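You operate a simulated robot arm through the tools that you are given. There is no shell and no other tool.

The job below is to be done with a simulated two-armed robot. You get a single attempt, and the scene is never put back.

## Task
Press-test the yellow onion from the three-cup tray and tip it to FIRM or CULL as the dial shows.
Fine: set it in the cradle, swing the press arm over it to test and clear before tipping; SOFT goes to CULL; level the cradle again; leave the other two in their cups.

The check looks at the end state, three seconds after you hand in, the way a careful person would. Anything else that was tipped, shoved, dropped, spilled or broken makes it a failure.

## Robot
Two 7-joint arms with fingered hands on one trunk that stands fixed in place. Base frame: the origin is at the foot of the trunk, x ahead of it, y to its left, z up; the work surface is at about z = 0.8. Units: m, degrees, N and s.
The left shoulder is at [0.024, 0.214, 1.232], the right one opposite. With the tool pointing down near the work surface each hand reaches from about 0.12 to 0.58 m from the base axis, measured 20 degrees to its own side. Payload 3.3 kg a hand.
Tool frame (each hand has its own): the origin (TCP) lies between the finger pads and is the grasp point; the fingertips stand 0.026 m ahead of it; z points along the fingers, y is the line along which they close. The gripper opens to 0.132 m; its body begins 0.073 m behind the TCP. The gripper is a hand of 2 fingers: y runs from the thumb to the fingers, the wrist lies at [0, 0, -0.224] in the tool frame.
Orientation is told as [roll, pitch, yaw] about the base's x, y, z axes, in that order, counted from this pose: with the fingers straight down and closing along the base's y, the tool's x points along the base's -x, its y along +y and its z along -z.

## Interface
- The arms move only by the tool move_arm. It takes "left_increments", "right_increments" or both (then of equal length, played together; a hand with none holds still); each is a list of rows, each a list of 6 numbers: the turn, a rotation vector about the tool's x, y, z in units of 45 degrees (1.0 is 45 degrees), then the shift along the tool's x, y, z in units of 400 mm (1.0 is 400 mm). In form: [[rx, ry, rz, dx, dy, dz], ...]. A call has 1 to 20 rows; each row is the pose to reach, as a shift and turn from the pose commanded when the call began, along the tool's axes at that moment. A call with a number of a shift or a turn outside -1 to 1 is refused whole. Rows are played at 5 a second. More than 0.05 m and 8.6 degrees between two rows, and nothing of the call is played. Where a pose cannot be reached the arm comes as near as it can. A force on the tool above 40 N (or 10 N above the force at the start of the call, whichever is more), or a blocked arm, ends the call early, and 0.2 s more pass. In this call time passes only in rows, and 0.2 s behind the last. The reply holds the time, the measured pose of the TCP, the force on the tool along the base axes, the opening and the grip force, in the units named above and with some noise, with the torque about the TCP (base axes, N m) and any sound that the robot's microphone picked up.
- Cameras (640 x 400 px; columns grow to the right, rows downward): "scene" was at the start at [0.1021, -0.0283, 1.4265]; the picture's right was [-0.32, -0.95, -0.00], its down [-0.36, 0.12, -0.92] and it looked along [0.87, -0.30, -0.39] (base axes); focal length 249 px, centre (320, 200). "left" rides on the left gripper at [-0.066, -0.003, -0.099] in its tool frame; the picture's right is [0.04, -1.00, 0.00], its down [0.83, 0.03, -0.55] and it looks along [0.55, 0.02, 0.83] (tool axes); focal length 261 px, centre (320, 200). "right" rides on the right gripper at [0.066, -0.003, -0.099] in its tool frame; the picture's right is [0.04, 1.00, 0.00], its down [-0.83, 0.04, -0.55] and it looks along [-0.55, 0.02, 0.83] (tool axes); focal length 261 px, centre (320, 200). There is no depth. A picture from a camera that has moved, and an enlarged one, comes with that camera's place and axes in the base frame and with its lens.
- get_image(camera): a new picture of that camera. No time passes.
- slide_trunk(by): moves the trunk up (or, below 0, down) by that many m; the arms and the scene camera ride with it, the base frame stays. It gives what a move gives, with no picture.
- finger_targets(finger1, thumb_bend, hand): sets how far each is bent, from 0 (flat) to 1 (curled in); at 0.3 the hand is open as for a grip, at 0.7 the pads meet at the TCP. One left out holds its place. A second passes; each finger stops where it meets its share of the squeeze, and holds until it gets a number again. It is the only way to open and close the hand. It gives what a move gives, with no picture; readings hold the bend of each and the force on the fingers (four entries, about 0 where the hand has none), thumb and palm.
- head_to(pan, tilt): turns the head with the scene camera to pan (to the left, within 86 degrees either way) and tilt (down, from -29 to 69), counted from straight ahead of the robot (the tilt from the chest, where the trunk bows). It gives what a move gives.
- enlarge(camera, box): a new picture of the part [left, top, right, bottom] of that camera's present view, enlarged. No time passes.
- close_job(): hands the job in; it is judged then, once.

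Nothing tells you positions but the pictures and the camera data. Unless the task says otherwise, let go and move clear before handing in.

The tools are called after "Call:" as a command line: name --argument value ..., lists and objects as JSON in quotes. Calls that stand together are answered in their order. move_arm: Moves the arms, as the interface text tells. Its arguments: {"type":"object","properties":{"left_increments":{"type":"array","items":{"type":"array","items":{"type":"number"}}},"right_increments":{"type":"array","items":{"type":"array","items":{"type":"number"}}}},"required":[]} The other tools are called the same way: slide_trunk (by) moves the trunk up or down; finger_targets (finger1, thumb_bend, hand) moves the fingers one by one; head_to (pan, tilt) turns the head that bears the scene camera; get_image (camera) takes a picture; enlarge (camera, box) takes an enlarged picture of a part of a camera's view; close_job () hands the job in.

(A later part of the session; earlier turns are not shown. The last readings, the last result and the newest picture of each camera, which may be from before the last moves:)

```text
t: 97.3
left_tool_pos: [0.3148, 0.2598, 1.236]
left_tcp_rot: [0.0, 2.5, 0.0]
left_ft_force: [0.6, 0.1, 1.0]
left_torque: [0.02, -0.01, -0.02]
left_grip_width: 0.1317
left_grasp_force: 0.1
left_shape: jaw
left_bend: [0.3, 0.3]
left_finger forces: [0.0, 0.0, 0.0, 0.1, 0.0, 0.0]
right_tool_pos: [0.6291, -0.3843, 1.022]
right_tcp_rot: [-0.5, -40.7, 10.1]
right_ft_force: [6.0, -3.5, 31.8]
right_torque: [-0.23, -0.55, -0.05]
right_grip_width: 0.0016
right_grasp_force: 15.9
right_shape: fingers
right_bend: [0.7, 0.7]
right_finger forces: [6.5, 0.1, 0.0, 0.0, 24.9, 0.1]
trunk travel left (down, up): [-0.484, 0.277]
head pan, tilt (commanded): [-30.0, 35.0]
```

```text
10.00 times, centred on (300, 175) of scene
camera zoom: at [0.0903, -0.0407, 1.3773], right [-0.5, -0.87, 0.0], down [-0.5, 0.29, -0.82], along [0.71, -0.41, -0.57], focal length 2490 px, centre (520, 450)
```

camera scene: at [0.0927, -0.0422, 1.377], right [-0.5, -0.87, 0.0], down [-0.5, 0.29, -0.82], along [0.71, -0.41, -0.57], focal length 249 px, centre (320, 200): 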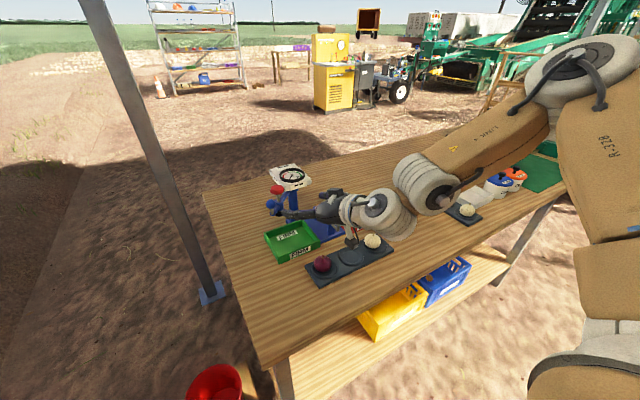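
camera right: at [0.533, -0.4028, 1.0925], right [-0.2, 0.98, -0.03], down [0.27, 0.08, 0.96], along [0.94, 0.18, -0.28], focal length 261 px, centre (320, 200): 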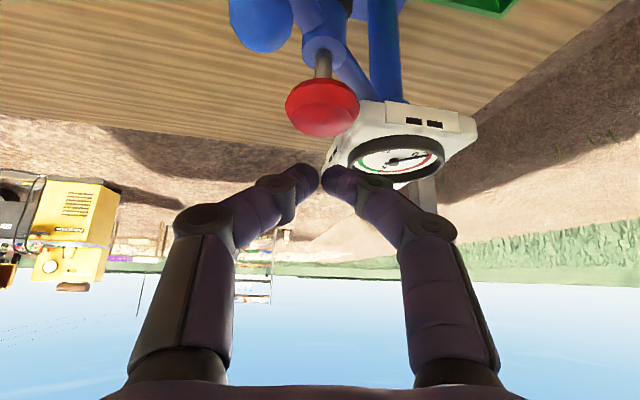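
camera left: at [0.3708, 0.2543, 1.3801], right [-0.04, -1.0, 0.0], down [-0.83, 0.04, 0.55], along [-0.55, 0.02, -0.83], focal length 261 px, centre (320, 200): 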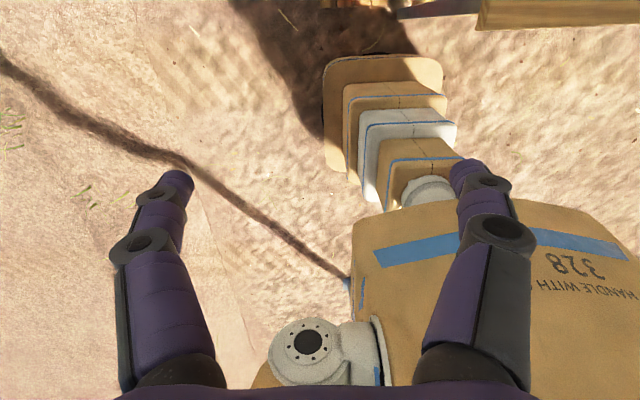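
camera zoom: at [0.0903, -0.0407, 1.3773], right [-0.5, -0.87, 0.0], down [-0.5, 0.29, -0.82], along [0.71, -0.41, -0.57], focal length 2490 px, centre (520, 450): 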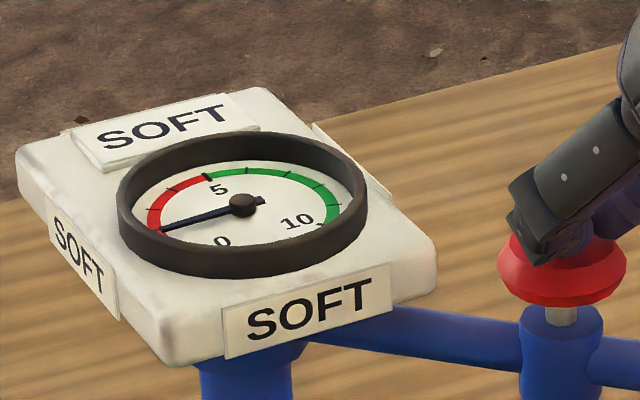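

The dial is settled on SOFT, about 2.7 in the red, so this onion goes to CULL. Releasing the press by rising straight up.

Call:
move_arm --right_increments '[[0, 0, 0, -0.0162, 0, -0.0191], [0, 0, 0, -0.0405, 0, -0.0476], [0, 0, 0, -0.081, 0, -0.0952]]'

Call:
enlarge --camera "scene" --box '[265, 130, 405, 240]'

Call:
get_image --camera "right"

```text
t: 98.1
left_tool_pos: [0.3178, 0.2581, 1.2348]
left_tcp_rot: [0.0, 2.6, 0.0]
left_ft_force: [0.0, 0.4, -0.1]
left_torque: [-0.02, 0.02, -0.01]
left_grip_width: 0.1316
left_grasp_force: 0.0
left_shape: jaw
left_bend: [0.3, 0.3]
left_finger forces: [0.1, 0.1, 0.0, 0.0, 0.0, 0.0]
right_tool_pos: [0.6281, -0.3862, 1.0672]
right_tcp_rot: [-0.3, -40.1, 10.0]
right_ft_force: [0.5, -0.2, -0.4]
right_torque: [-0.01, 0.04, -0.01]
right_grip_width: 0.0014
right_grasp_force: 0.1
right_shape: fingers
right_bend: [0.7, 0.7]
right_finger forces: [0.0, 0.0, 0.0, 0.0, 0.0, 0.0]
trunk travel left (down, up): [-0.484, 0.277]
head pan, tilt (commanded): [-30.0, 35.0]
```

```text
3.64 times, centred on (335, 185) of scene
camera zoom: at [0.0926, -0.042, 1.3768], right [-0.5, -0.87, 0.0], down [-0.5, 0.29, -0.82], along [0.71, -0.41, -0.57], focal length 905 px, centre (266, 254)
```

zoom: 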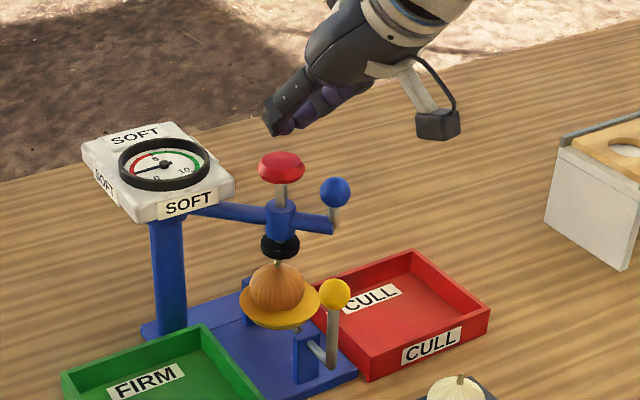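

```text
taken
camera right: at [0.5162, -0.4072, 1.1017], right [-0.2, 0.98, -0.03], down [0.27, 0.09, 0.96], along [0.94, 0.18, -0.28], focal length 261 px, centre (320, 200)
```

right: 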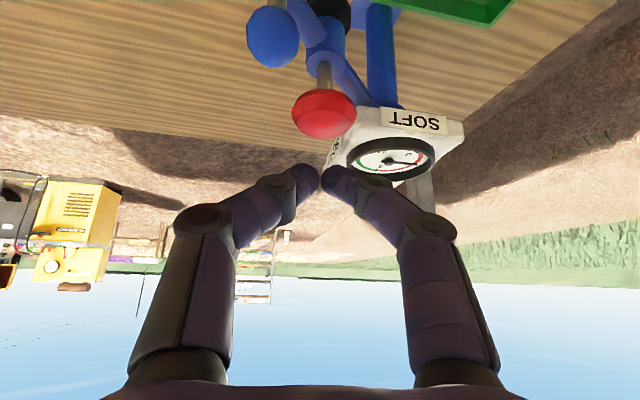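

The verdict is latched at SOFT. Next I'll swing the press arm back: retreat, open the hand, flatten it, and line up so the right finger can push the ball back to the left.

Call:
move_arm --right_increments '[[0, 0, 0, 0.045, 0.013, -0.061], [0, 0, 0, 0.0905, 0.026, -0.121], [0, 0, 0, 0.136, 0.039, -0.182]]'

Call:
finger_targets --hand "right" --finger1 0.42 --thumb_bend 0.42

Call:
move_arm --right_increments '[[0, -0.139, 0, 0.039, 0, 0.038], [0, -0.278, 0, 0.0785, -0.001, 0.076], [0, -0.417, 0, 0.118, -0.001, 0.114], [0, -0.556, 0, 0.157, -0.0015, 0.1525]]'

Call:
get_image --camera "right"

Call:
enlarge --camera "scene" --box '[265, 140, 405, 250]'

```text
t: 98.9
left_tool_pos: [0.3159, 0.2574, 1.2354]
left_tcp_rot: [0.0, 2.7, 0.0]
left_ft_force: [0.0, 1.1, -0.8]
left_torque: [-0.01, 0.0, -0.01]
left_grip_width: 0.1319
left_grasp_force: 0.0
left_shape: jaw
left_bend: [0.3, 0.3]
left_finger forces: [0.0, 0.0, 0.0, 0.0, 0.0, 0.0]
right_tool_pos: [0.5382, -0.3858, 1.0889]
right_tcp_rot: [-0.3, -40.4, 10.0]
right_ft_force: [0.7, 0.1, 0.0]
right_torque: [0.01, -0.04, -0.03]
right_grip_width: 0.0012
right_grasp_force: 0.1
right_shape: fingers
right_bend: [0.7, 0.7]
right_finger forces: [0.0, 0.0, 0.1, 0.1, 0.1, 0.0]
trunk travel left (down, up): [-0.484, 0.277]
head pan, tilt (commanded): [-30.0, 35.0]
```

```text
t: 99.9
left_tool_pos: [0.3186, 0.2581, 1.2358]
left_tcp_rot: [-0.1, 2.6, -0.1]
left_ft_force: [0.3, 0.0, -0.2]
left_torque: [0.01, -0.05, -0.03]
left_grip_width: 0.1321
left_grasp_force: 0.1
left_shape: jaw
left_bend: [0.3, 0.3]
left_finger forces: [0.1, 0.0, 0.1, 0.0, 0.0, 0.1]
right_tool_pos: [0.5401, -0.3851, 1.0891]
right_tcp_rot: [-0.2, -40.4, 10.0]
right_ft_force: [-0.7, -0.1, -0.9]
right_torque: [0.0, 0.0, 0.0]
right_grip_width: 0.0931
right_grasp_force: 0.1
right_shape: fingers
right_bend: [0.42, 0.42]
right_finger forces: [0.1, 0.0, 0.0, 0.1, 0.0, 0.0]
trunk travel left (down, up): [-0.484, 0.277]
head pan, tilt (commanded): [-30.0, 35.0]
```

```text
t: 100.9
left_tool_pos: [0.3178, 0.2578, 1.2346]
left_tcp_rot: [0.0, 2.8, 0.0]
left_ft_force: [-0.7, -0.3, 0.3]
left_torque: [0.03, 0.0, -0.02]
left_grip_width: 0.1319
left_grasp_force: 0.1
left_shape: jaw
left_bend: [0.3, 0.3]
left_finger forces: [0.0, 0.0, 0.0, 0.1, 0.0, 0.0]
right_tool_pos: [0.5329, -0.3873, 1.0012]
right_tcp_rot: [-0.7, -65.4, 10.4]
right_ft_force: [0.5, -0.2, -0.6]
right_torque: [0.01, 0.03, 0.01]
right_grip_width: 0.0932
right_grasp_force: 0.2
right_shape: fingers
right_bend: [0.42, 0.42]
right_finger forces: [0.0, 0.0, 0.0, 0.1, 0.0, 0.0]
trunk travel left (down, up): [-0.484, 0.277]
head pan, tilt (commanded): [-30.0, 35.0]
```

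```text
taken
camera right: at [0.4184, -0.4099, 0.9837], right [-0.19, 0.98, -0.04], down [-0.16, 0.01, 0.99], along [0.97, 0.19, 0.16], focal length 261 px, centre (320, 200)
```

right: 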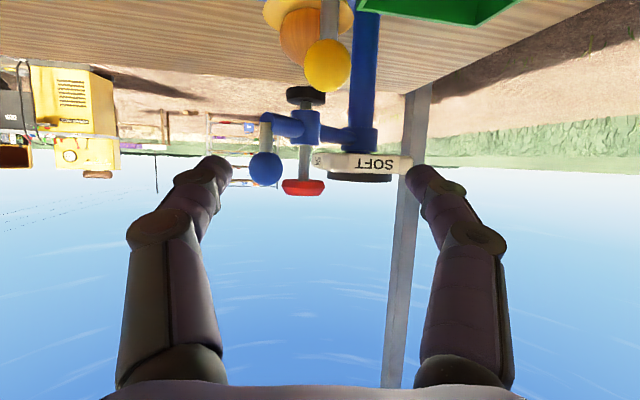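

```text
3.64 times, centred on (335, 195) of scene
camera zoom: at [0.0932, -0.0426, 1.3768], right [-0.5, -0.87, 0.0], down [-0.5, 0.29, -0.82], along [0.71, -0.41, -0.57], focal length 905 px, centre (266, 218)
```

zoom: 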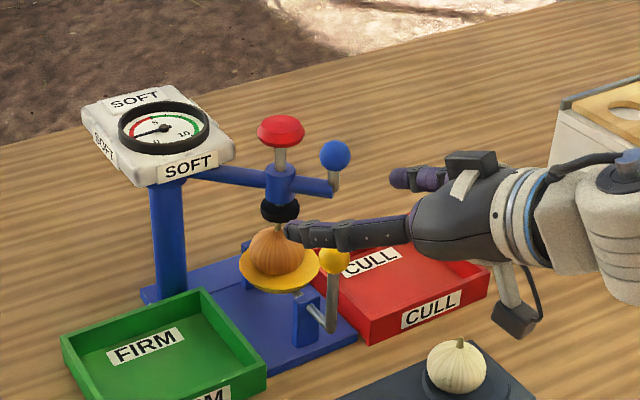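

Ball and plunger are between the fingers. Moving in, then pushing the ball left with the right finger.

Call:
move_arm --right_increments '[[0, 0, 0, -0.0212, -0.0117, 0.0503], [0, 0, 0, -0.0425, -0.0233, 0.1007], [0, 0, 0, -0.0637, -0.035, 0.151]]'

Call:
get_image --camera "right"

```text
t: 101.7
left_tool_pos: [0.3179, 0.2585, 1.2344]
left_tcp_rot: [-0.1, 2.7, 0.1]
left_ft_force: [0.1, -0.9, 0.0]
left_torque: [0.03, 0.02, 0.0]
left_grip_width: 0.1319
left_grasp_force: 0.1
left_shape: jaw
left_bend: [0.3, 0.3]
left_finger forces: [0.1, 0.0, 0.0, 0.1, 0.0, 0.1]
right_tool_pos: [0.6005, -0.3904, 1.0003]
right_tcp_rot: [-0.6, -65.3, 10.2]
right_ft_force: [0.3, 0.4, 0.4]
right_torque: [-0.01, -0.01, -0.02]
right_grip_width: 0.0934
right_grasp_force: 0.1
right_shape: fingers
right_bend: [0.42, 0.42]
right_finger forces: [0.0, 0.1, 0.0, 0.0, 0.0, 0.0]
trunk travel left (down, up): [-0.484, 0.277]
head pan, tilt (commanded): [-30.0, 35.0]
```

```text
taken
camera right: at [0.4856, -0.413, 0.9824], right [-0.19, 0.98, -0.04], down [-0.16, 0.01, 0.99], along [0.97, 0.19, 0.15], focal length 261 px, centre (320, 200)
```

right: 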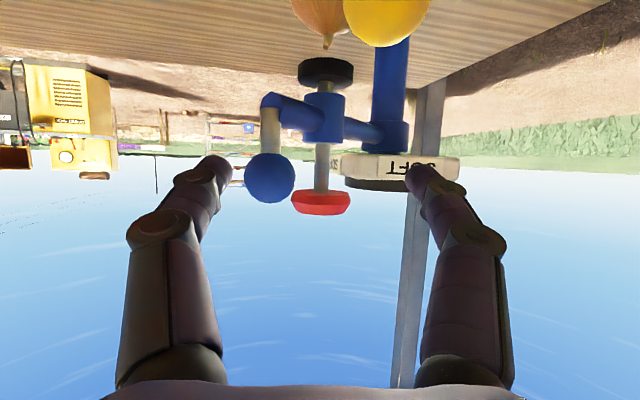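

Call:
move_arm --right_increments '[[0, 0, 0, -0.0018, 0.0307, 0.0039], [0, 0, 0, 0.0041, 0.0531, -0.009], [0, 0, 0, 0.0104, 0.0831, -0.0228], [0, 0, 0, 0.0157, 0.1138, -0.0343], [0, 0, 0, 0.0199, 0.1459, -0.0434], [0, 0, 0, 0.0228, 0.1787, -0.0497], [0, 0, 0, 0.0246, 0.212, -0.0537], [0, 0, 0, 0.0251, 0.2453, -0.0549], [0, 0, 0, 0.0244, 0.2787, -0.0533], [0, 0, 0, 0.0225, 0.312, -0.0492]]'

Call:
get_image --camera "right"

Call:
enlarge --camera "scene" --box '[255, 140, 395, 250]'

```text
t: 103.9
left_tool_pos: [0.3174, 0.2586, 1.2349]
left_tcp_rot: [-0.1, 2.7, 0.0]
left_ft_force: [-0.3, 0.4, 0.1]
left_torque: [0.0, -0.02, -0.01]
left_grip_width: 0.1318
left_grasp_force: 0.1
left_shape: jaw
left_bend: [0.3, 0.3]
left_finger forces: [0.0, 0.0, 0.1, 0.0, 0.1, 0.0]
right_tool_pos: [0.5552, -0.2706, 0.9993]
right_tcp_rot: [-0.6, -65.3, 10.2]
right_ft_force: [0.2, 0.1, 0.8]
right_torque: [0.02, 0.01, 0.04]
right_grip_width: 0.0937
right_grasp_force: 0.1
right_shape: fingers
right_bend: [0.42, 0.42]
right_finger forces: [0.0, 0.0, 0.1, 0.1, 0.1, 0.0]
trunk travel left (down, up): [-0.484, 0.277]
head pan, tilt (commanded): [-30.0, 35.0]
```

```text
taken
camera right: at [0.4415, -0.2925, 0.9816], right [-0.19, 0.98, -0.04], down [-0.16, 0.01, 0.99], along [0.97, 0.19, 0.15], focal length 261 px, centre (320, 200)
```

right: 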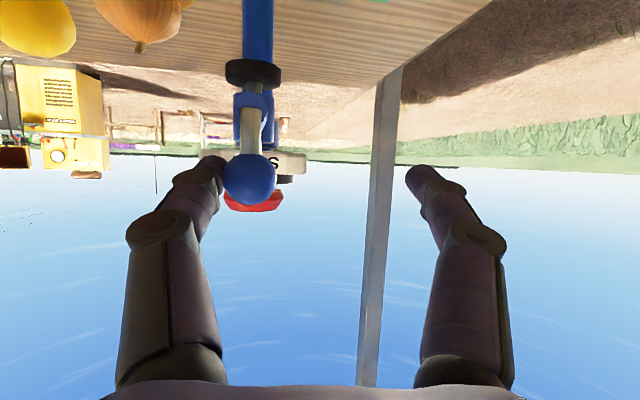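

```text
3.64 times, centred on (325, 195) of scene
camera zoom: at [0.093, -0.0419, 1.3769], right [-0.5, -0.87, 0.0], down [-0.5, 0.29, -0.82], along [0.71, -0.41, -0.57], focal length 905 px, centre (302, 218)
```

zoom: 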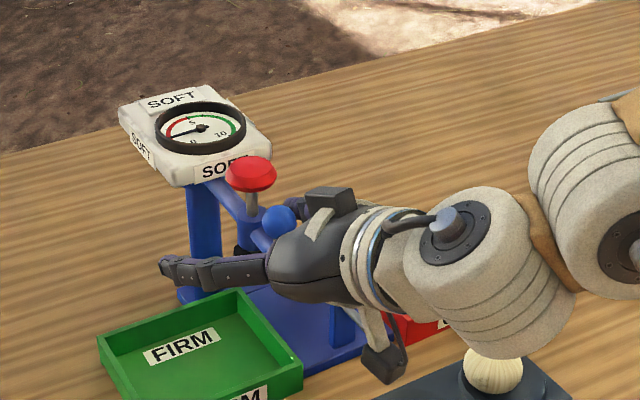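

The arm is following back. Continuing to the left as far as this posture allows.

Call:
move_arm --right_increments '[[0, 0, 0, -0.0031, 0.0327, 0.0068], [0, 0, 0, -0.0073, 0.0646, 0.016], [0, 0, 0, -0.0127, 0.0953, 0.0278], [0, 0, 0, -0.0148, 0.1257, 0.0323], [0, 0, 0, -0.0256, 0.1534, 0.044], [0, 0, 0, -0.0335, 0.1797, 0.0614]]'

Call:
get_image --camera "right"

Call:
enlarge --camera "scene" --box '[245, 140, 385, 250]'

```text
t: 105.3
left_tool_pos: [0.3179, 0.2577, 1.2355]
left_tcp_rot: [0.0, 2.6, 0.0]
left_ft_force: [-0.3, 0.3, 0.1]
left_torque: [-0.02, 0.04, 0.01]
left_grip_width: 0.1319
left_grasp_force: 0.1
left_shape: jaw
left_bend: [0.3, 0.3]
left_finger forces: [0.0, 0.0, 0.0, 0.1, 0.0, 0.1]
right_tool_pos: [0.5635, -0.2106, 1.0086]
right_tcp_rot: [-0.5, -65.3, 10.3]
right_ft_force: [-0.5, -1.9, -0.3]
right_torque: [0.03, -0.01, -0.02]
right_grip_width: 0.0937
right_grasp_force: 0.7
right_shape: fingers
right_bend: [0.42, 0.42]
right_finger forces: [0.0, 0.0, 0.0, 0.0, 0.2, 0.0]
right hand out of reach, approached as far as the arm can: row 5, 6
trunk travel left (down, up): [-0.484, 0.277]
head pan, tilt (commanded): [-30.0, 35.0]
```

```text
taken
camera right: at [0.449, -0.2332, 0.9909], right [-0.19, 0.98, -0.04], down [-0.16, 0.01, 0.99], along [0.97, 0.19, 0.15], focal length 261 px, centre (320, 200)
```

right: 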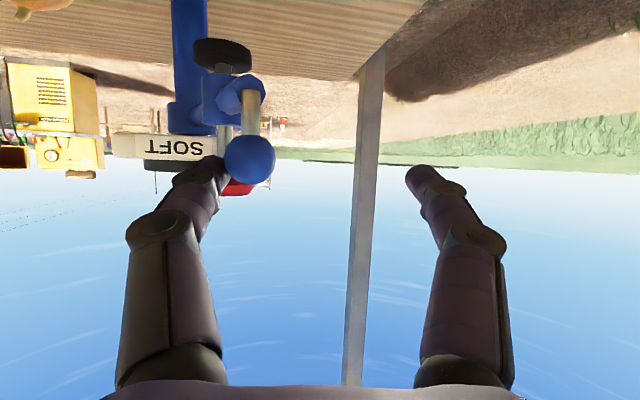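

```text
3.64 times, centred on (315, 195) of scene
camera zoom: at [0.0929, -0.0422, 1.3769], right [-0.5, -0.87, 0.0], down [-0.5, 0.29, -0.82], along [0.71, -0.41, -0.57], focal length 905 px, centre (338, 218)
```

zoom: 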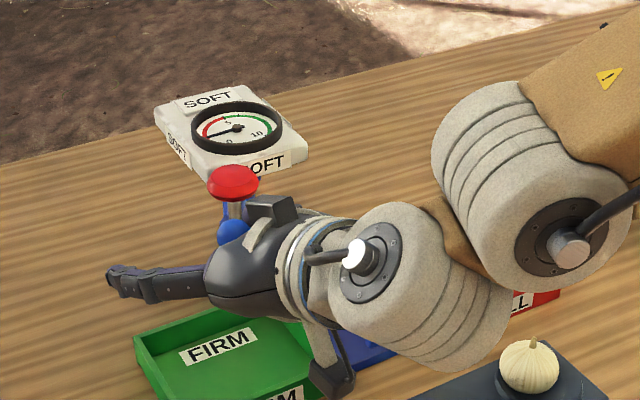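

The arm is now at about 21° on the near-left side. To push it the rest of the way I'll retreat, close the fingers, and push forward-left with the fist pointing at about 45° azimuth.

Call:
move_arm --right_increments '[[0, 0, 0, 0, 0, -0.06], [0, 0, 0, 0, 0, -0.12], [0, 0, 0, 0, 0, -0.18]]'

Call:
finger_targets --hand "right" --finger1 0.7 --thumb_bend 0.7

Call:
move_arm --right_increments '[[-0.1413, 0, -0.065, 0.001, -0.041, 0.013], [-0.2826, 0, -0.13, 0.003, -0.081, 0.025], [-0.424, 0, -0.195, 0.004, -0.122, 0.038], [-0.5653, 0, -0.26, 0.006, -0.162, 0.05], [-0.7066, 0, -0.325, 0.007, -0.203, 0.063]]'

Call:
get_image --camera "right"

Call:
enlarge --camera "scene" --box '[245, 140, 385, 250]'

```text
t: 106.1
left_tool_pos: [0.3163, 0.2589, 1.234]
left_tcp_rot: [0.0, 2.6, 0.0]
left_ft_force: [-0.5, 0.1, 0.7]
left_torque: [-0.04, 0.01, 0.03]
left_grip_width: 0.1318
left_grasp_force: 0.0
left_shape: jaw
left_bend: [0.3, 0.3]
left_finger forces: [0.0, 0.0, 0.0, 0.0, 0.1, 0.1]
right_tool_pos: [0.5007, -0.222, 1.0385]
right_tcp_rot: [-0.6, -65.5, 10.3]
right_ft_force: [-0.7, -0.9, 0.3]
right_torque: [0.01, 0.0, 0.0]
right_grip_width: 0.0936
right_grasp_force: 0.0
right_shape: fingers
right_bend: [0.42, 0.42]
right_finger forces: [0.1, 0.0, 0.1, 0.1, 0.1, 0.0]
trunk travel left (down, up): [-0.484, 0.277]
head pan, tilt (commanded): [-30.0, 35.0]
```

```text
t: 107.1
left_tool_pos: [0.318, 0.2591, 1.2354]
left_tcp_rot: [0.0, 2.5, 0.0]
left_ft_force: [-0.3, -0.3, -0.4]
left_torque: [0.02, 0.01, -0.01]
left_grip_width: 0.132
left_grasp_force: 0.1
left_shape: jaw
left_bend: [0.3, 0.3]
left_finger forces: [0.0, 0.0, 0.1, 0.0, 0.1, 0.0]
right_tool_pos: [0.5002, -0.2206, 1.0376]
right_tcp_rot: [-0.4, -65.4, 10.3]
right_ft_force: [0.2, 0.8, 0.1]
right_torque: [-0.03, 0.04, 0.01]
right_grip_width: 0.0021
right_grasp_force: 0.1
right_shape: fingers
right_bend: [0.7, 0.7]
right_finger forces: [0.0, 0.1, 0.0, 0.0, 0.0, 0.1]
trunk travel left (down, up): [-0.484, 0.277]
head pan, tilt (commanded): [-30.0, 35.0]
```

```text
t: 108.3
left_tool_pos: [0.3173, 0.258, 1.2346]
left_tcp_rot: [0.0, 2.7, 0.0]
left_ft_force: [-0.1, -0.3, -0.4]
left_torque: [0.0, -0.04, -0.04]
left_grip_width: 0.1319
left_grasp_force: 0.1
left_shape: jaw
left_bend: [0.3, 0.3]
left_finger forces: [0.0, 0.0, 0.1, 0.1, 0.0, 0.0]
right_tool_pos: [0.5353, -0.298, 1.0272]
right_tcp_rot: [-0.6, -65.2, 45.4]
right_ft_force: [0.1, 0.0, -0.1]
right_torque: [0.04, -0.01, -0.01]
right_grip_width: 0.0016
right_grasp_force: 0.0
right_shape: fingers
right_bend: [0.7, 0.7]
right_finger forces: [0.0, 0.1, 0.0, 0.0, 0.0, 0.1]
trunk travel left (down, up): [-0.484, 0.277]
head pan, tilt (commanded): [-30.0, 35.0]
```

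```text
taken
camera right: at [0.454, -0.3834, 1.009], right [-0.72, 0.7, -0.04], down [-0.14, -0.08, 0.99], along [0.68, 0.71, 0.15], focal length 261 px, centre (320, 200)
```

right: 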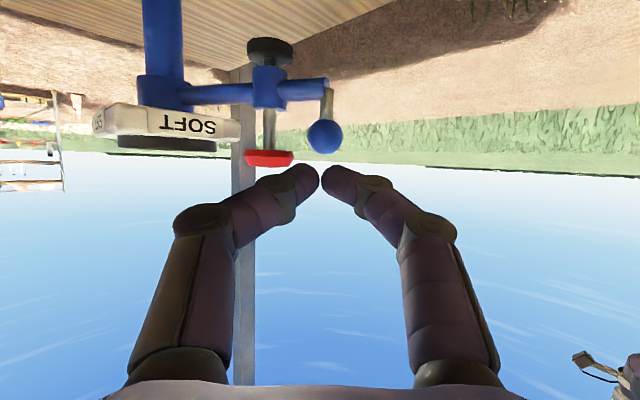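

```text
3.64 times, centred on (315, 195) of scene
camera zoom: at [0.0932, -0.0428, 1.3768], right [-0.5, -0.87, 0.0], down [-0.5, 0.29, -0.82], along [0.71, -0.41, -0.57], focal length 905 px, centre (338, 218)
```

zoom: 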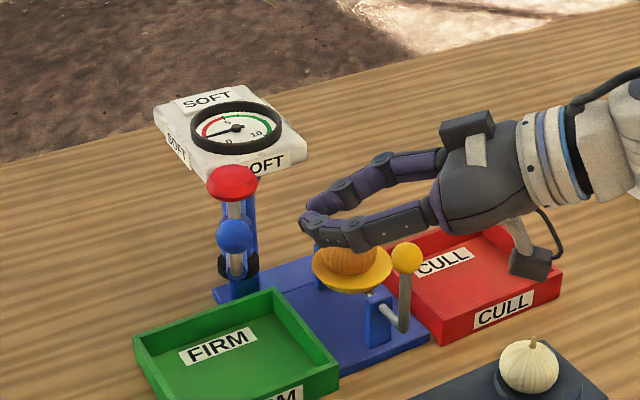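

The ball is dead ahead of the fist. Pushing it forward-left along its arc.

Call:
move_arm --right_increments '[[0, 0, 0, 0.0052, -0.0057, 0.0386], [0, 0, 0, 0.0104, -0.0114, 0.0771], [0, 0, 0, 0.0101, -0.0122, 0.0895], [0, 0, 0, -0.0053, 0.0038, 0.123], [0, 0, 0, -0.0214, 0.0159, 0.1578], [0, 0, 0, -0.0379, 0.0241, 0.1934]]'

Call:
get_image --camera "right"

Call:
enlarge --camera "scene" --box '[245, 140, 385, 250]'

```text
t: 109.7
left_tool_pos: [0.3176, 0.2599, 1.2348]
left_tcp_rot: [-0.1, 2.7, 0.0]
left_ft_force: [1.0, 0.7, 0.4]
left_torque: [-0.01, 0.03, 0.04]
left_grip_width: 0.1319
left_grasp_force: 0.1
left_shape: jaw
left_bend: [0.3, 0.3]
left_finger forces: [0.0, 0.0, 0.0, 0.0, 0.0, 0.0]
right_tool_pos: [0.5824, -0.2358, 1.0082]
right_tcp_rot: [-0.5, -65.3, 45.3]
right_ft_force: [0.1, 0.5, 0.1]
right_torque: [0.0, 0.02, -0.01]
right_grip_width: 0.0016
right_grasp_force: 0.1
right_shape: fingers
right_bend: [0.7, 0.7]
right_finger forces: [0.0, 0.1, 0.0, 0.1, 0.1, 0.1]
trunk travel left (down, up): [-0.484, 0.277]
head pan, tilt (commanded): [-30.0, 35.0]
```

```text
taken
camera right: at [0.5018, -0.3203, 0.9898], right [-0.72, 0.7, -0.04], down [-0.14, -0.08, 0.99], along [0.69, 0.71, 0.15], focal length 261 px, centre (320, 200)
```

right: 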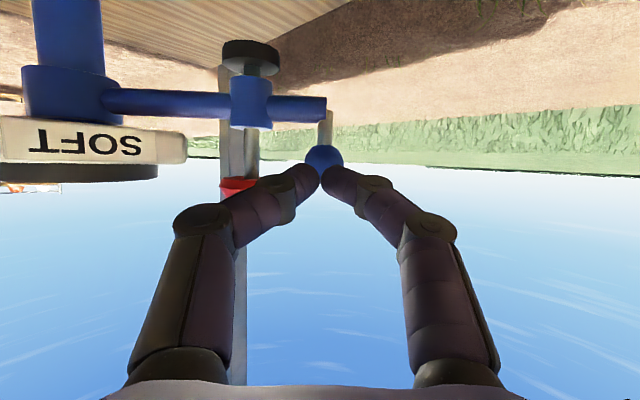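

```text
3.64 times, centred on (315, 195) of scene
camera zoom: at [0.0933, -0.0417, 1.3768], right [-0.5, -0.87, 0.0], down [-0.5, 0.29, -0.82], along [0.71, -0.41, -0.57], focal length 905 px, centre (338, 218)
```

zoom: 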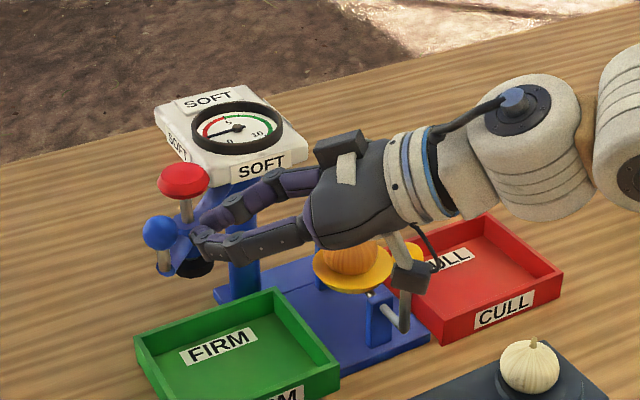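

Call:
move_arm --right_increments '[[0, 0, 0, -0.0056, 0.0016, 0.0122], [0, 0, 0, -0.0112, 0.0032, 0.0243], [0, 0, 0, -0.0168, 0.0037, 0.0364], [0, 0, 0, -0.0224, 0.0042, 0.0485]]'

Call:
enlarge --camera "scene" --box '[245, 140, 385, 250]'

Call:
get_image --camera "right"

```text
t: 110.7
left_tool_pos: [0.3157, 0.2577, 1.2358]
left_tcp_rot: [0.1, 2.5, -0.1]
left_ft_force: [-0.4, -0.6, 0.3]
left_torque: [-0.02, 0.01, 0.01]
left_grip_width: 0.1321
left_grasp_force: 0.2
left_shape: jaw
left_bend: [0.3, 0.3]
left_finger forces: [0.0, 0.1, 0.0, 0.1, 0.0, 0.0]
right_tool_pos: [0.5933, -0.2223, 1.007]
right_tcp_rot: [-0.5, -65.3, 45.2]
right_ft_force: [-15.4, -7.1, 4.0]
right_torque: [-0.01, 0.13, 0.23]
right_grip_width: 0.0017
right_grasp_force: 8.8
right_shape: fingers
right_bend: [0.72, 0.7]
right_finger forces: [17.5, 0.1, 0.0, 0.0, 0.0, 0.0]
trunk travel left (down, up): [-0.484, 0.277]
head pan, tilt (commanded): [-30.0, 35.0]
```

```text
3.64 times, centred on (315, 195) of scene
camera zoom: at [0.0903, -0.0433, 1.3771], right [-0.5, -0.87, 0.0], down [-0.5, 0.29, -0.82], along [0.71, -0.41, -0.57], focal length 905 px, centre (338, 218)
```

zoom: 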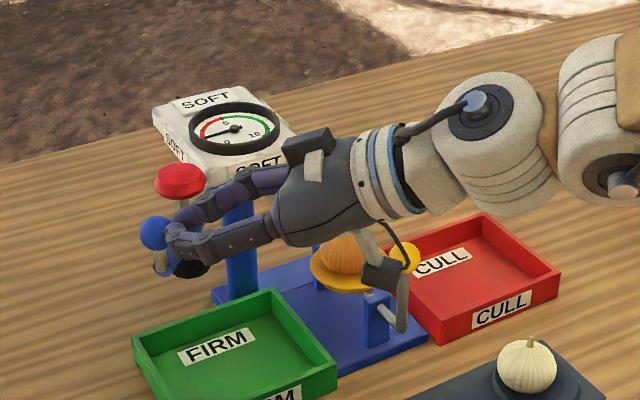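

```text
taken
camera right: at [0.5131, -0.3063, 0.9899], right [-0.72, 0.7, -0.04], down [-0.13, -0.08, 0.99], along [0.69, 0.71, 0.15], focal length 261 px, centre (320, 200)
```

right: 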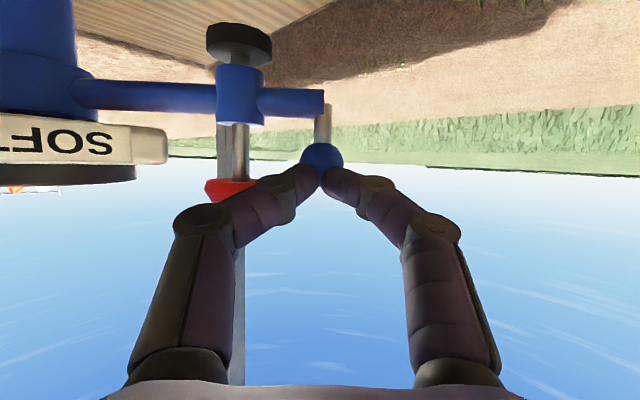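

The press arm has reached its park stop, with about 17 N felt. Backing off.

Call:
move_arm --right_increments '[[0, 0, 0, 0, 0, -0.03], [0, 0, 0, 0, 0, -0.09], [0, 0, 0, 0, 0, -0.15], [0, 0, 0, 0, 0, -0.21]]'

Call:
enlarge --camera "scene" --box '[235, 130, 395, 260]'

Call:
get_image --camera "right"

```text
t: 111.7
left_tool_pos: [0.3164, 0.2576, 1.2354]
left_tcp_rot: [0.0, 2.7, 0.1]
left_ft_force: [0.2, 0.2, 0.0]
left_torque: [-0.02, -0.02, -0.02]
left_grip_width: 0.1318
left_grasp_force: 0.0
left_shape: jaw
left_bend: [0.3, 0.3]
left_finger forces: [0.0, 0.1, 0.1, 0.0, 0.1, 0.0]
right_tool_pos: [0.5424, -0.2751, 1.0429]
right_tcp_rot: [-0.5, -65.4, 45.3]
right_ft_force: [0.5, 0.1, 0.7]
right_torque: [0.03, 0.01, -0.01]
right_grip_width: 0.0019
right_grasp_force: 0.1
right_shape: fingers
right_bend: [0.7, 0.7]
right_finger forces: [0.0, 0.0, 0.0, 0.0, 0.0, 0.0]
trunk travel left (down, up): [-0.484, 0.277]
head pan, tilt (commanded): [-30.0, 35.0]
```

```text
3.08 times, centred on (315, 195) of scene
camera zoom: at [0.0922, -0.0426, 1.3769], right [-0.5, -0.87, 0.0], down [-0.5, 0.29, -0.82], along [0.71, -0.41, -0.57], focal length 766 px, centre (335, 215)
```

zoom: 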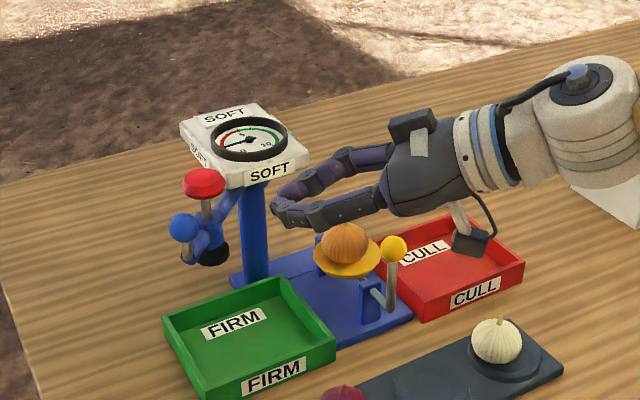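

```text
taken
camera right: at [0.4612, -0.359, 1.0248], right [-0.72, 0.7, -0.04], down [-0.14, -0.08, 0.99], along [0.68, 0.71, 0.15], focal length 261 px, centre (320, 200)
```

right: 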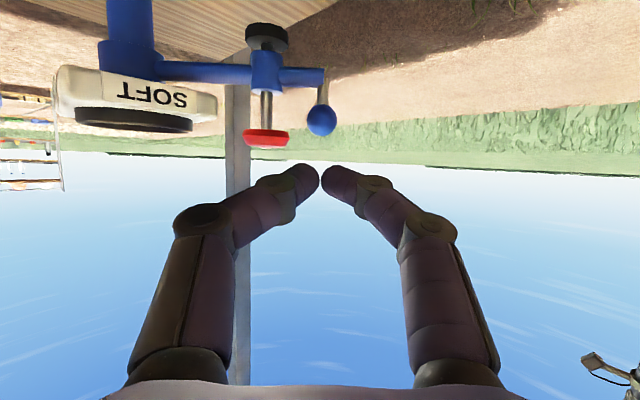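

The press arm is parked where it began, and SOFT stays latched. Now for the lever: I'll back off, turn to face it squarely and open the fingers slightly.

Call:
move_arm --right_increments '[[0.1614, 0, 0.0746, 0.008, -0.019, -0.053], [0.3228, 0, 0.1492, 0.016, -0.038, -0.106], [0.4842, 0, 0.2238, 0.024, -0.0573, -0.159], [0.6456, 0, 0.2984, 0.032, -0.0764, -0.212], [0.807, 0, 0.373, 0.04, -0.0955, -0.265]]'

Call:
finger_targets --hand "right" --finger1 0.5 --thumb_bend 0.5

Call:
move_arm --right_increments '[[0, 0.111, 0, 0, 0, 0], [0, 0.222, 0, 0, 0, 0]]'

Call:
get_image --camera "right"

Call:
get_image --camera "scene"

```text
t: 112.9
left_tool_pos: [0.3171, 0.2587, 1.2348]
left_tcp_rot: [0.1, 2.6, 0.0]
left_ft_force: [-0.9, -0.1, -0.3]
left_torque: [0.0, 0.0, -0.02]
left_grip_width: 0.1318
left_grasp_force: 0.1
left_shape: jaw
left_bend: [0.3, 0.3]
left_finger forces: [0.1, 0.0, 0.1, 0.0, 0.0, 0.0]
right_tool_pos: [0.4949, -0.3745, 1.0733]
right_tcp_rot: [-0.3, -65.4, 5.1]
right_ft_force: [-0.8, -0.2, 0.4]
right_torque: [0.02, 0.01, -0.02]
right_grip_width: 0.0017
right_grasp_force: 0.1
right_shape: fingers
right_bend: [0.7, 0.7]
right_finger forces: [0.0, 0.1, 0.0, 0.0, 0.0, 0.0]
trunk travel left (down, up): [-0.484, 0.277]
head pan, tilt (commanded): [-30.0, 35.0]
```

```text
t: 113.9
left_tool_pos: [0.3172, 0.2585, 1.2342]
left_tcp_rot: [0.0, 2.6, 0.0]
left_ft_force: [0.2, -0.2, -0.3]
left_torque: [-0.02, -0.04, -0.02]
left_grip_width: 0.1318
left_grasp_force: 0.1
left_shape: jaw
left_bend: [0.3, 0.3]
left_finger forces: [0.0, 0.0, 0.0, 0.0, 0.0, 0.1]
right_tool_pos: [0.4945, -0.3737, 1.073]
right_tcp_rot: [-0.4, -65.4, 5.1]
right_ft_force: [-0.1, 0.2, 0.2]
right_torque: [-0.04, 0.0, -0.01]
right_grip_width: 0.0658
right_grasp_force: 0.1
right_shape: fingers
right_bend: [0.5, 0.5]
right_finger forces: [0.0, 0.1, 0.0, 0.0, 0.0, 0.0]
trunk travel left (down, up): [-0.484, 0.277]
head pan, tilt (commanded): [-30.0, 35.0]
```

```text
t: 114.5
left_tool_pos: [0.3176, 0.2593, 1.2354]
left_tcp_rot: [-0.2, 2.6, 0.0]
left_ft_force: [0.1, 0.9, 0.5]
left_torque: [0.02, 0.03, 0.0]
left_grip_width: 0.132
left_grasp_force: 0.1
left_shape: jaw
left_bend: [0.3, 0.3]
left_finger forces: [0.0, 0.0, 0.0, 0.0, 0.0, 0.0]
right_tool_pos: [0.495, -0.3741, 1.0729]
right_tcp_rot: [-0.3, -55.3, 5.0]
right_ft_force: [-0.6, 0.6, -0.9]
right_torque: [0.0, 0.0, 0.01]
right_grip_width: 0.0658
right_grasp_force: 0.1
right_shape: fingers
right_bend: [0.5, 0.5]
right_finger forces: [0.0, 0.0, 0.1, 0.0, 0.1, 0.0]
trunk travel left (down, up): [-0.484, 0.277]
head pan, tilt (commanded): [-30.0, 35.0]
```

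```text
taken
camera right: at [0.3781, -0.3865, 1.0748], right [-0.11, 0.99, -0.04], down [0.02, 0.04, 1.0], along [0.99, 0.1, -0.02], focal length 261 px, centre (320, 200)
```

right: 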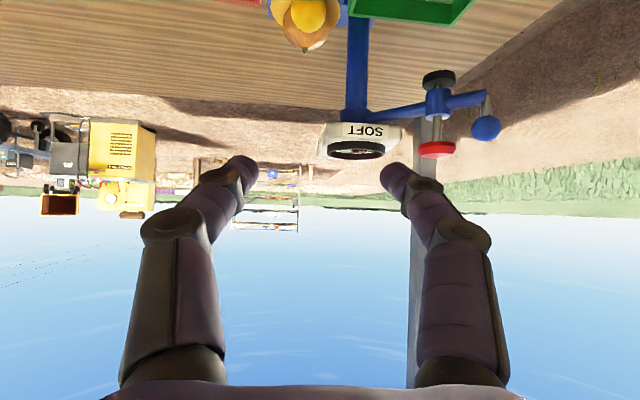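

```text
taken
camera scene: at [0.0929, -0.0421, 1.3769], right [-0.5, -0.87, 0.0], down [-0.5, 0.29, -0.82], along [0.71, -0.41, -0.57], focal length 249 px, centre (320, 200)
```

scene: 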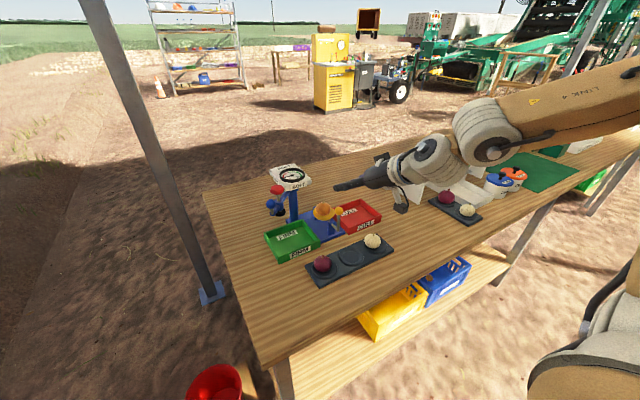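

Call:
move_arm --right_increments '[[0, 0, 0, 0.061, -0.011, 0.047], [0, 0, 0, 0.1225, -0.022, 0.094], [0, 0, 0, 0.184, -0.033, 0.141]]'

Call:
get_image --camera "right"

Call:
enlarge --camera "scene" --box '[275, 170, 415, 280]'

```text
t: 115.3
left_tool_pos: [0.3179, 0.2579, 1.2342]
left_tcp_rot: [0.1, 2.6, 0.0]
left_ft_force: [0.3, -1.0, -0.2]
left_torque: [-0.01, 0.02, 0.01]
left_grip_width: 0.1319
left_grasp_force: 0.0
left_shape: jaw
left_bend: [0.3, 0.3]
left_finger forces: [0.0, 0.0, 0.0, 0.1, 0.0, 0.0]
right_tool_pos: [0.5009, -0.3876, 0.9795]
right_tcp_rot: [-0.2, -55.4, 4.9]
right_ft_force: [0.4, -0.1, 0.4]
right_torque: [0.01, -0.02, 0.03]
right_grip_width: 0.0658
right_grasp_force: 0.1
right_shape: fingers
right_bend: [0.5, 0.5]
right_finger forces: [0.1, 0.0, 0.0, 0.0, 0.1, 0.0]
trunk travel left (down, up): [-0.484, 0.277]
head pan, tilt (commanded): [-30.0, 35.0]
```

```text
taken
camera right: at [0.3835, -0.3993, 0.9823], right [-0.11, 0.99, -0.04], down [0.01, 0.04, 1.0], along [0.99, 0.11, -0.02], focal length 261 px, centre (320, 200)
```

right: 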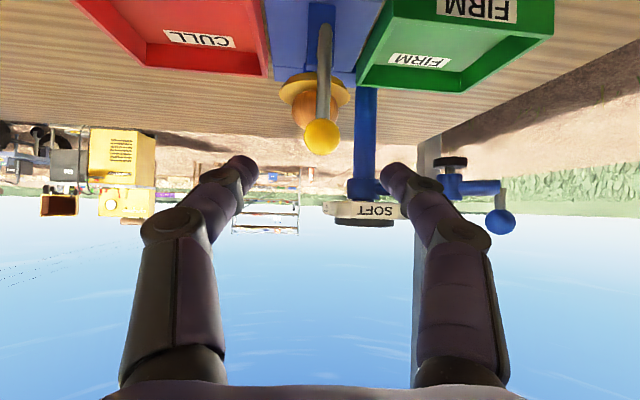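

```text
3.64 times, centred on (345, 225) of scene
camera zoom: at [0.0934, -0.0427, 1.3768], right [-0.5, -0.87, 0.0], down [-0.5, 0.29, -0.82], along [0.71, -0.41, -0.57], focal length 905 px, centre (229, 109)
```

zoom: 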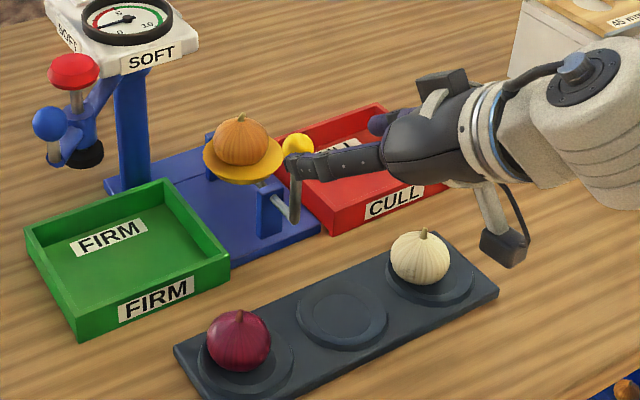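

The lever rod is upright (cradle level) and centred between the fingertips. Advancing along the hand's axis until the ball is between the pads.

Call:
move_arm --right_increments '[[0, 0, 0, 0, 0, 0.055], [0, 0, 0, 0, 0, 0.11], [0, 0, 0, 0, 0, 0.165]]'

Call:
get_image --camera "right"

Call:
enlarge --camera "scene" --box '[275, 170, 415, 280]'

```text
t: 116.1
left_tool_pos: [0.318, 0.259, 1.2347]
left_tcp_rot: [-0.1, 2.7, 0.0]
left_ft_force: [-0.4, 0.5, 0.6]
left_torque: [-0.01, -0.01, -0.01]
left_grip_width: 0.1318
left_grasp_force: 0.0
left_shape: jaw
left_bend: [0.3, 0.3]
left_finger forces: [0.0, 0.1, 0.1, 0.0, 0.0, 0.0]
right_tool_pos: [0.5562, -0.3826, 0.9439]
right_tcp_rot: [-0.1, -55.3, 4.9]
right_ft_force: [-0.7, 0.4, 0.4]
right_torque: [0.01, 0.0, 0.04]
right_grip_width: 0.0658
right_grasp_force: 0.0
right_shape: fingers
right_bend: [0.5, 0.5]
right_finger forces: [0.0, 0.0, 0.0, 0.0, 0.1, 0.0]
trunk travel left (down, up): [-0.484, 0.277]
head pan, tilt (commanded): [-30.0, 35.0]
```

```text
taken
camera right: at [0.4377, -0.3951, 0.9463], right [-0.11, 0.99, -0.04], down [0.02, 0.04, 1.0], along [0.99, 0.1, -0.02], focal length 261 px, centre (320, 200)
```

right: 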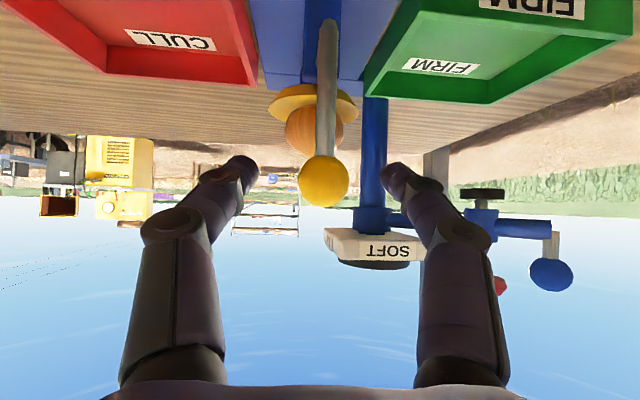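

```text
3.64 times, centred on (345, 225) of scene
camera zoom: at [0.0936, -0.0422, 1.3768], right [-0.5, -0.87, 0.0], down [-0.5, 0.29, -0.82], along [0.71, -0.41, -0.57], focal length 905 px, centre (229, 109)
```

zoom: 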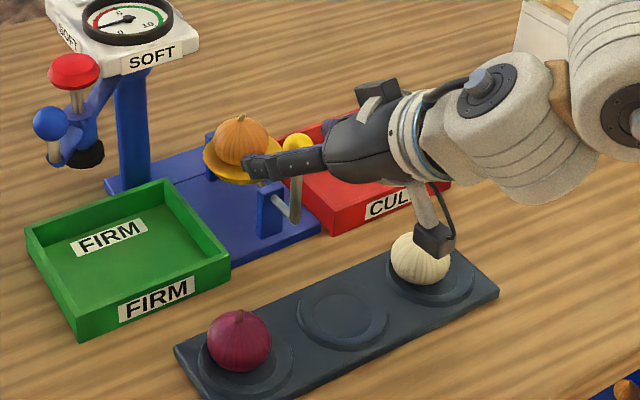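

Call:
finger_targets --hand "right" --finger1 0.61 --thumb_bend 0.61

Call:
enlarge --camera "right" --box '[200, 0, 440, 260]'

```text
t: 117.1
left_tool_pos: [0.3175, 0.2602, 1.2336]
left_tcp_rot: [-0.1, 2.5, -0.1]
left_ft_force: [0.2, 0.1, -0.7]
left_torque: [0.02, 0.02, -0.01]
left_grip_width: 0.1318
left_grasp_force: 0.0
left_shape: jaw
left_bend: [0.3, 0.3]
left_finger forces: [0.1, 0.1, 0.0, 0.1, 0.0, 0.1]
right_tool_pos: [0.555, -0.3838, 0.9452]
right_tcp_rot: [-0.2, -55.4, 5.0]
right_ft_force: [-0.6, -0.4, 0.3]
right_torque: [-0.01, 0.03, 0.01]
right_grip_width: 0.0302
right_grasp_force: 0.1
right_shape: fingers
right_bend: [0.61, 0.61]
right_finger forces: [0.0, 0.1, 0.1, 0.0, 0.0, 0.0]
trunk travel left (down, up): [-0.484, 0.277]
head pan, tilt (commanded): [-30.0, 35.0]
```

```text
1.54 times, centred on (320, 130) of right
camera zoom: at [0.4371, -0.395, 0.9469], right [-0.11, 0.99, -0.04], down [0.01, 0.04, 1.0], along [0.99, 0.11, -0.02], focal length 401 px, centre (320, 308)
```

zoom: 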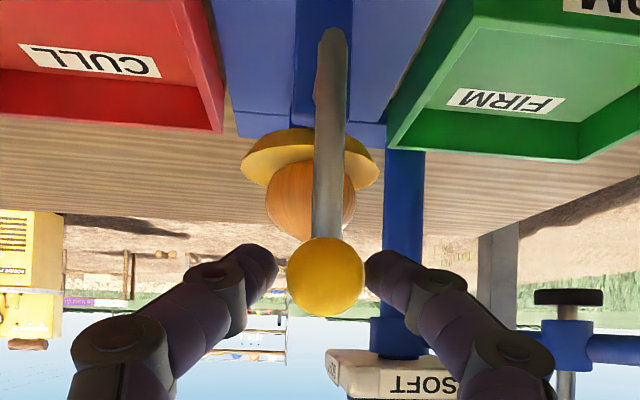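

The ball is held loosely between the fingertips. I'll tip a little to the right first, to confirm the cradle leans toward CULL.

Call:
move_arm --right_increments '[[0, 0, 0, 0.002, -0.016, -0.0004], [0, 0, 0, 0.0039, -0.032, -0.0007], [0, 0, 0, 0.0075, -0.0475, 0.0005]]'

Call:
enlarge --camera "scene" --box '[275, 170, 415, 280]'

Call:
get_image --camera "right"

```text
t: 117.9
left_tool_pos: [0.3176, 0.258, 1.2332]
left_tcp_rot: [0.0, 2.7, 0.0]
left_ft_force: [0.3, 0.8, 0.1]
left_torque: [0.03, -0.01, -0.01]
left_grip_width: 0.1317
left_grasp_force: 0.1
left_shape: jaw
left_bend: [0.3, 0.3]
left_finger forces: [0.0, 0.0, 0.1, 0.1, 0.0, 0.0]
right_tool_pos: [0.5548, -0.4029, 0.9408]
right_tcp_rot: [-0.4, -55.3, 4.9]
right_ft_force: [0.1, 0.0, -0.3]
right_torque: [-0.01, 0.01, -0.01]
right_grip_width: 0.0303
right_grasp_force: 0.0
right_shape: fingers
right_bend: [0.61, 0.61]
right_finger forces: [0.0, 0.1, 0.0, 0.1, 0.0, 0.1]
trunk travel left (down, up): [-0.484, 0.277]
head pan, tilt (commanded): [-30.0, 35.0]
```

```text
3.64 times, centred on (345, 225) of scene
camera zoom: at [0.0928, -0.0423, 1.3769], right [-0.5, -0.87, 0.0], down [-0.5, 0.29, -0.82], along [0.71, -0.41, -0.57], focal length 905 px, centre (229, 109)
```

zoom: 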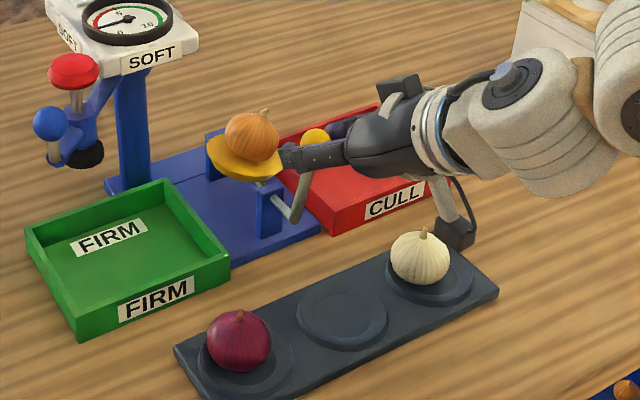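

```text
taken
camera right: at [0.4376, -0.4146, 0.9432], right [-0.11, 0.99, -0.04], down [0.02, 0.04, 1.0], along [0.99, 0.11, -0.02], focal length 261 px, centre (320, 200)
```

right: 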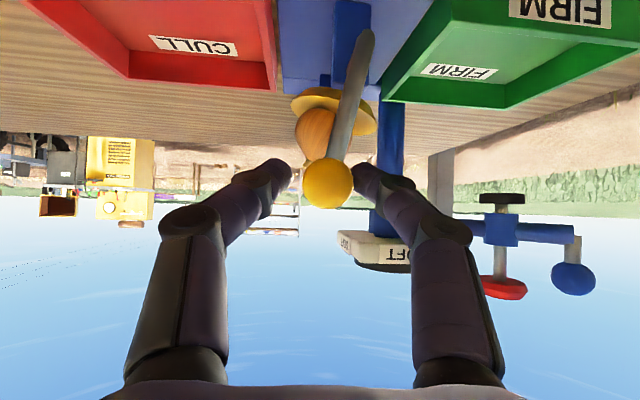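

It leans toward CULL as wanted. Continuing the tip smoothly.

Call:
move_arm --right_increments '[[0, 0, 0, 0.0049, -0.0155, 0.0014], [0, 0, 0, 0.0112, -0.03, 0.0042], [0, 0, 0, 0.0174, -0.0446, 0.007], [0, 0, 0, 0.0257, -0.0578, 0.0113], [0, 0, 0, 0.034, -0.071, 0.0156], [0, 0, 0, 0.0436, -0.0828, 0.021]]'

Call:
enlarge --camera "scene" --box '[275, 170, 415, 280]'

Call:
get_image --camera "right"

```text
t: 119.3
left_tool_pos: [0.3182, 0.2591, 1.2335]
left_tcp_rot: [-0.1, 2.7, -0.1]
left_ft_force: [0.1, 0.5, -0.1]
left_torque: [-0.01, 0.02, -0.01]
left_grip_width: 0.1318
left_grasp_force: 0.0
left_shape: jaw
left_bend: [0.3, 0.3]
left_finger forces: [0.0, 0.1, 0.0, 0.0, 0.0, 0.0]
right_tool_pos: [0.5546, -0.434, 0.9212]
right_tcp_rot: [-0.2, -55.4, 4.9]
right_ft_force: [0.0, -0.5, 0.4]
right_torque: [0.01, 0.0, -0.03]
right_grip_width: 0.0304
right_grasp_force: 0.0
right_shape: fingers
right_bend: [0.61, 0.61]
right_finger forces: [0.1, 0.0, 0.0, 0.0, 0.3, 0.0]
trunk travel left (down, up): [-0.484, 0.277]
head pan, tilt (commanded): [-30.0, 35.0]
```

```text
3.64 times, centred on (345, 225) of scene
camera zoom: at [0.093, -0.0422, 1.3769], right [-0.5, -0.87, 0.0], down [-0.5, 0.29, -0.82], along [0.71, -0.41, -0.57], focal length 905 px, centre (229, 109)
```

zoom: 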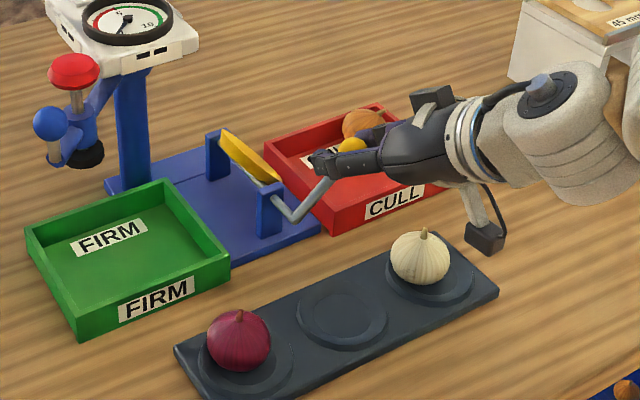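

```text
taken
camera right: at [0.4375, -0.4465, 0.9238], right [-0.11, 0.99, -0.04], down [0.02, 0.04, 1.0], along [0.99, 0.11, -0.02], focal length 261 px, centre (320, 200)
```

right: 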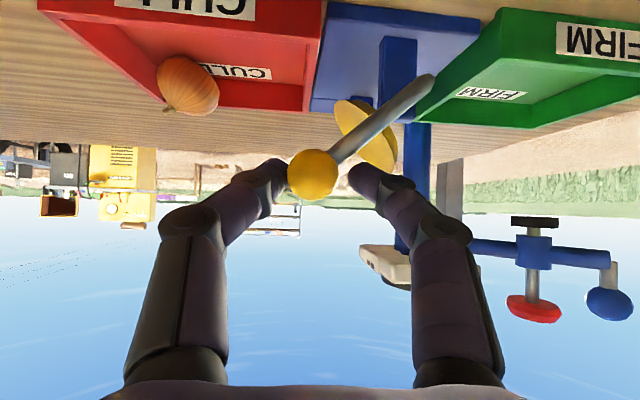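

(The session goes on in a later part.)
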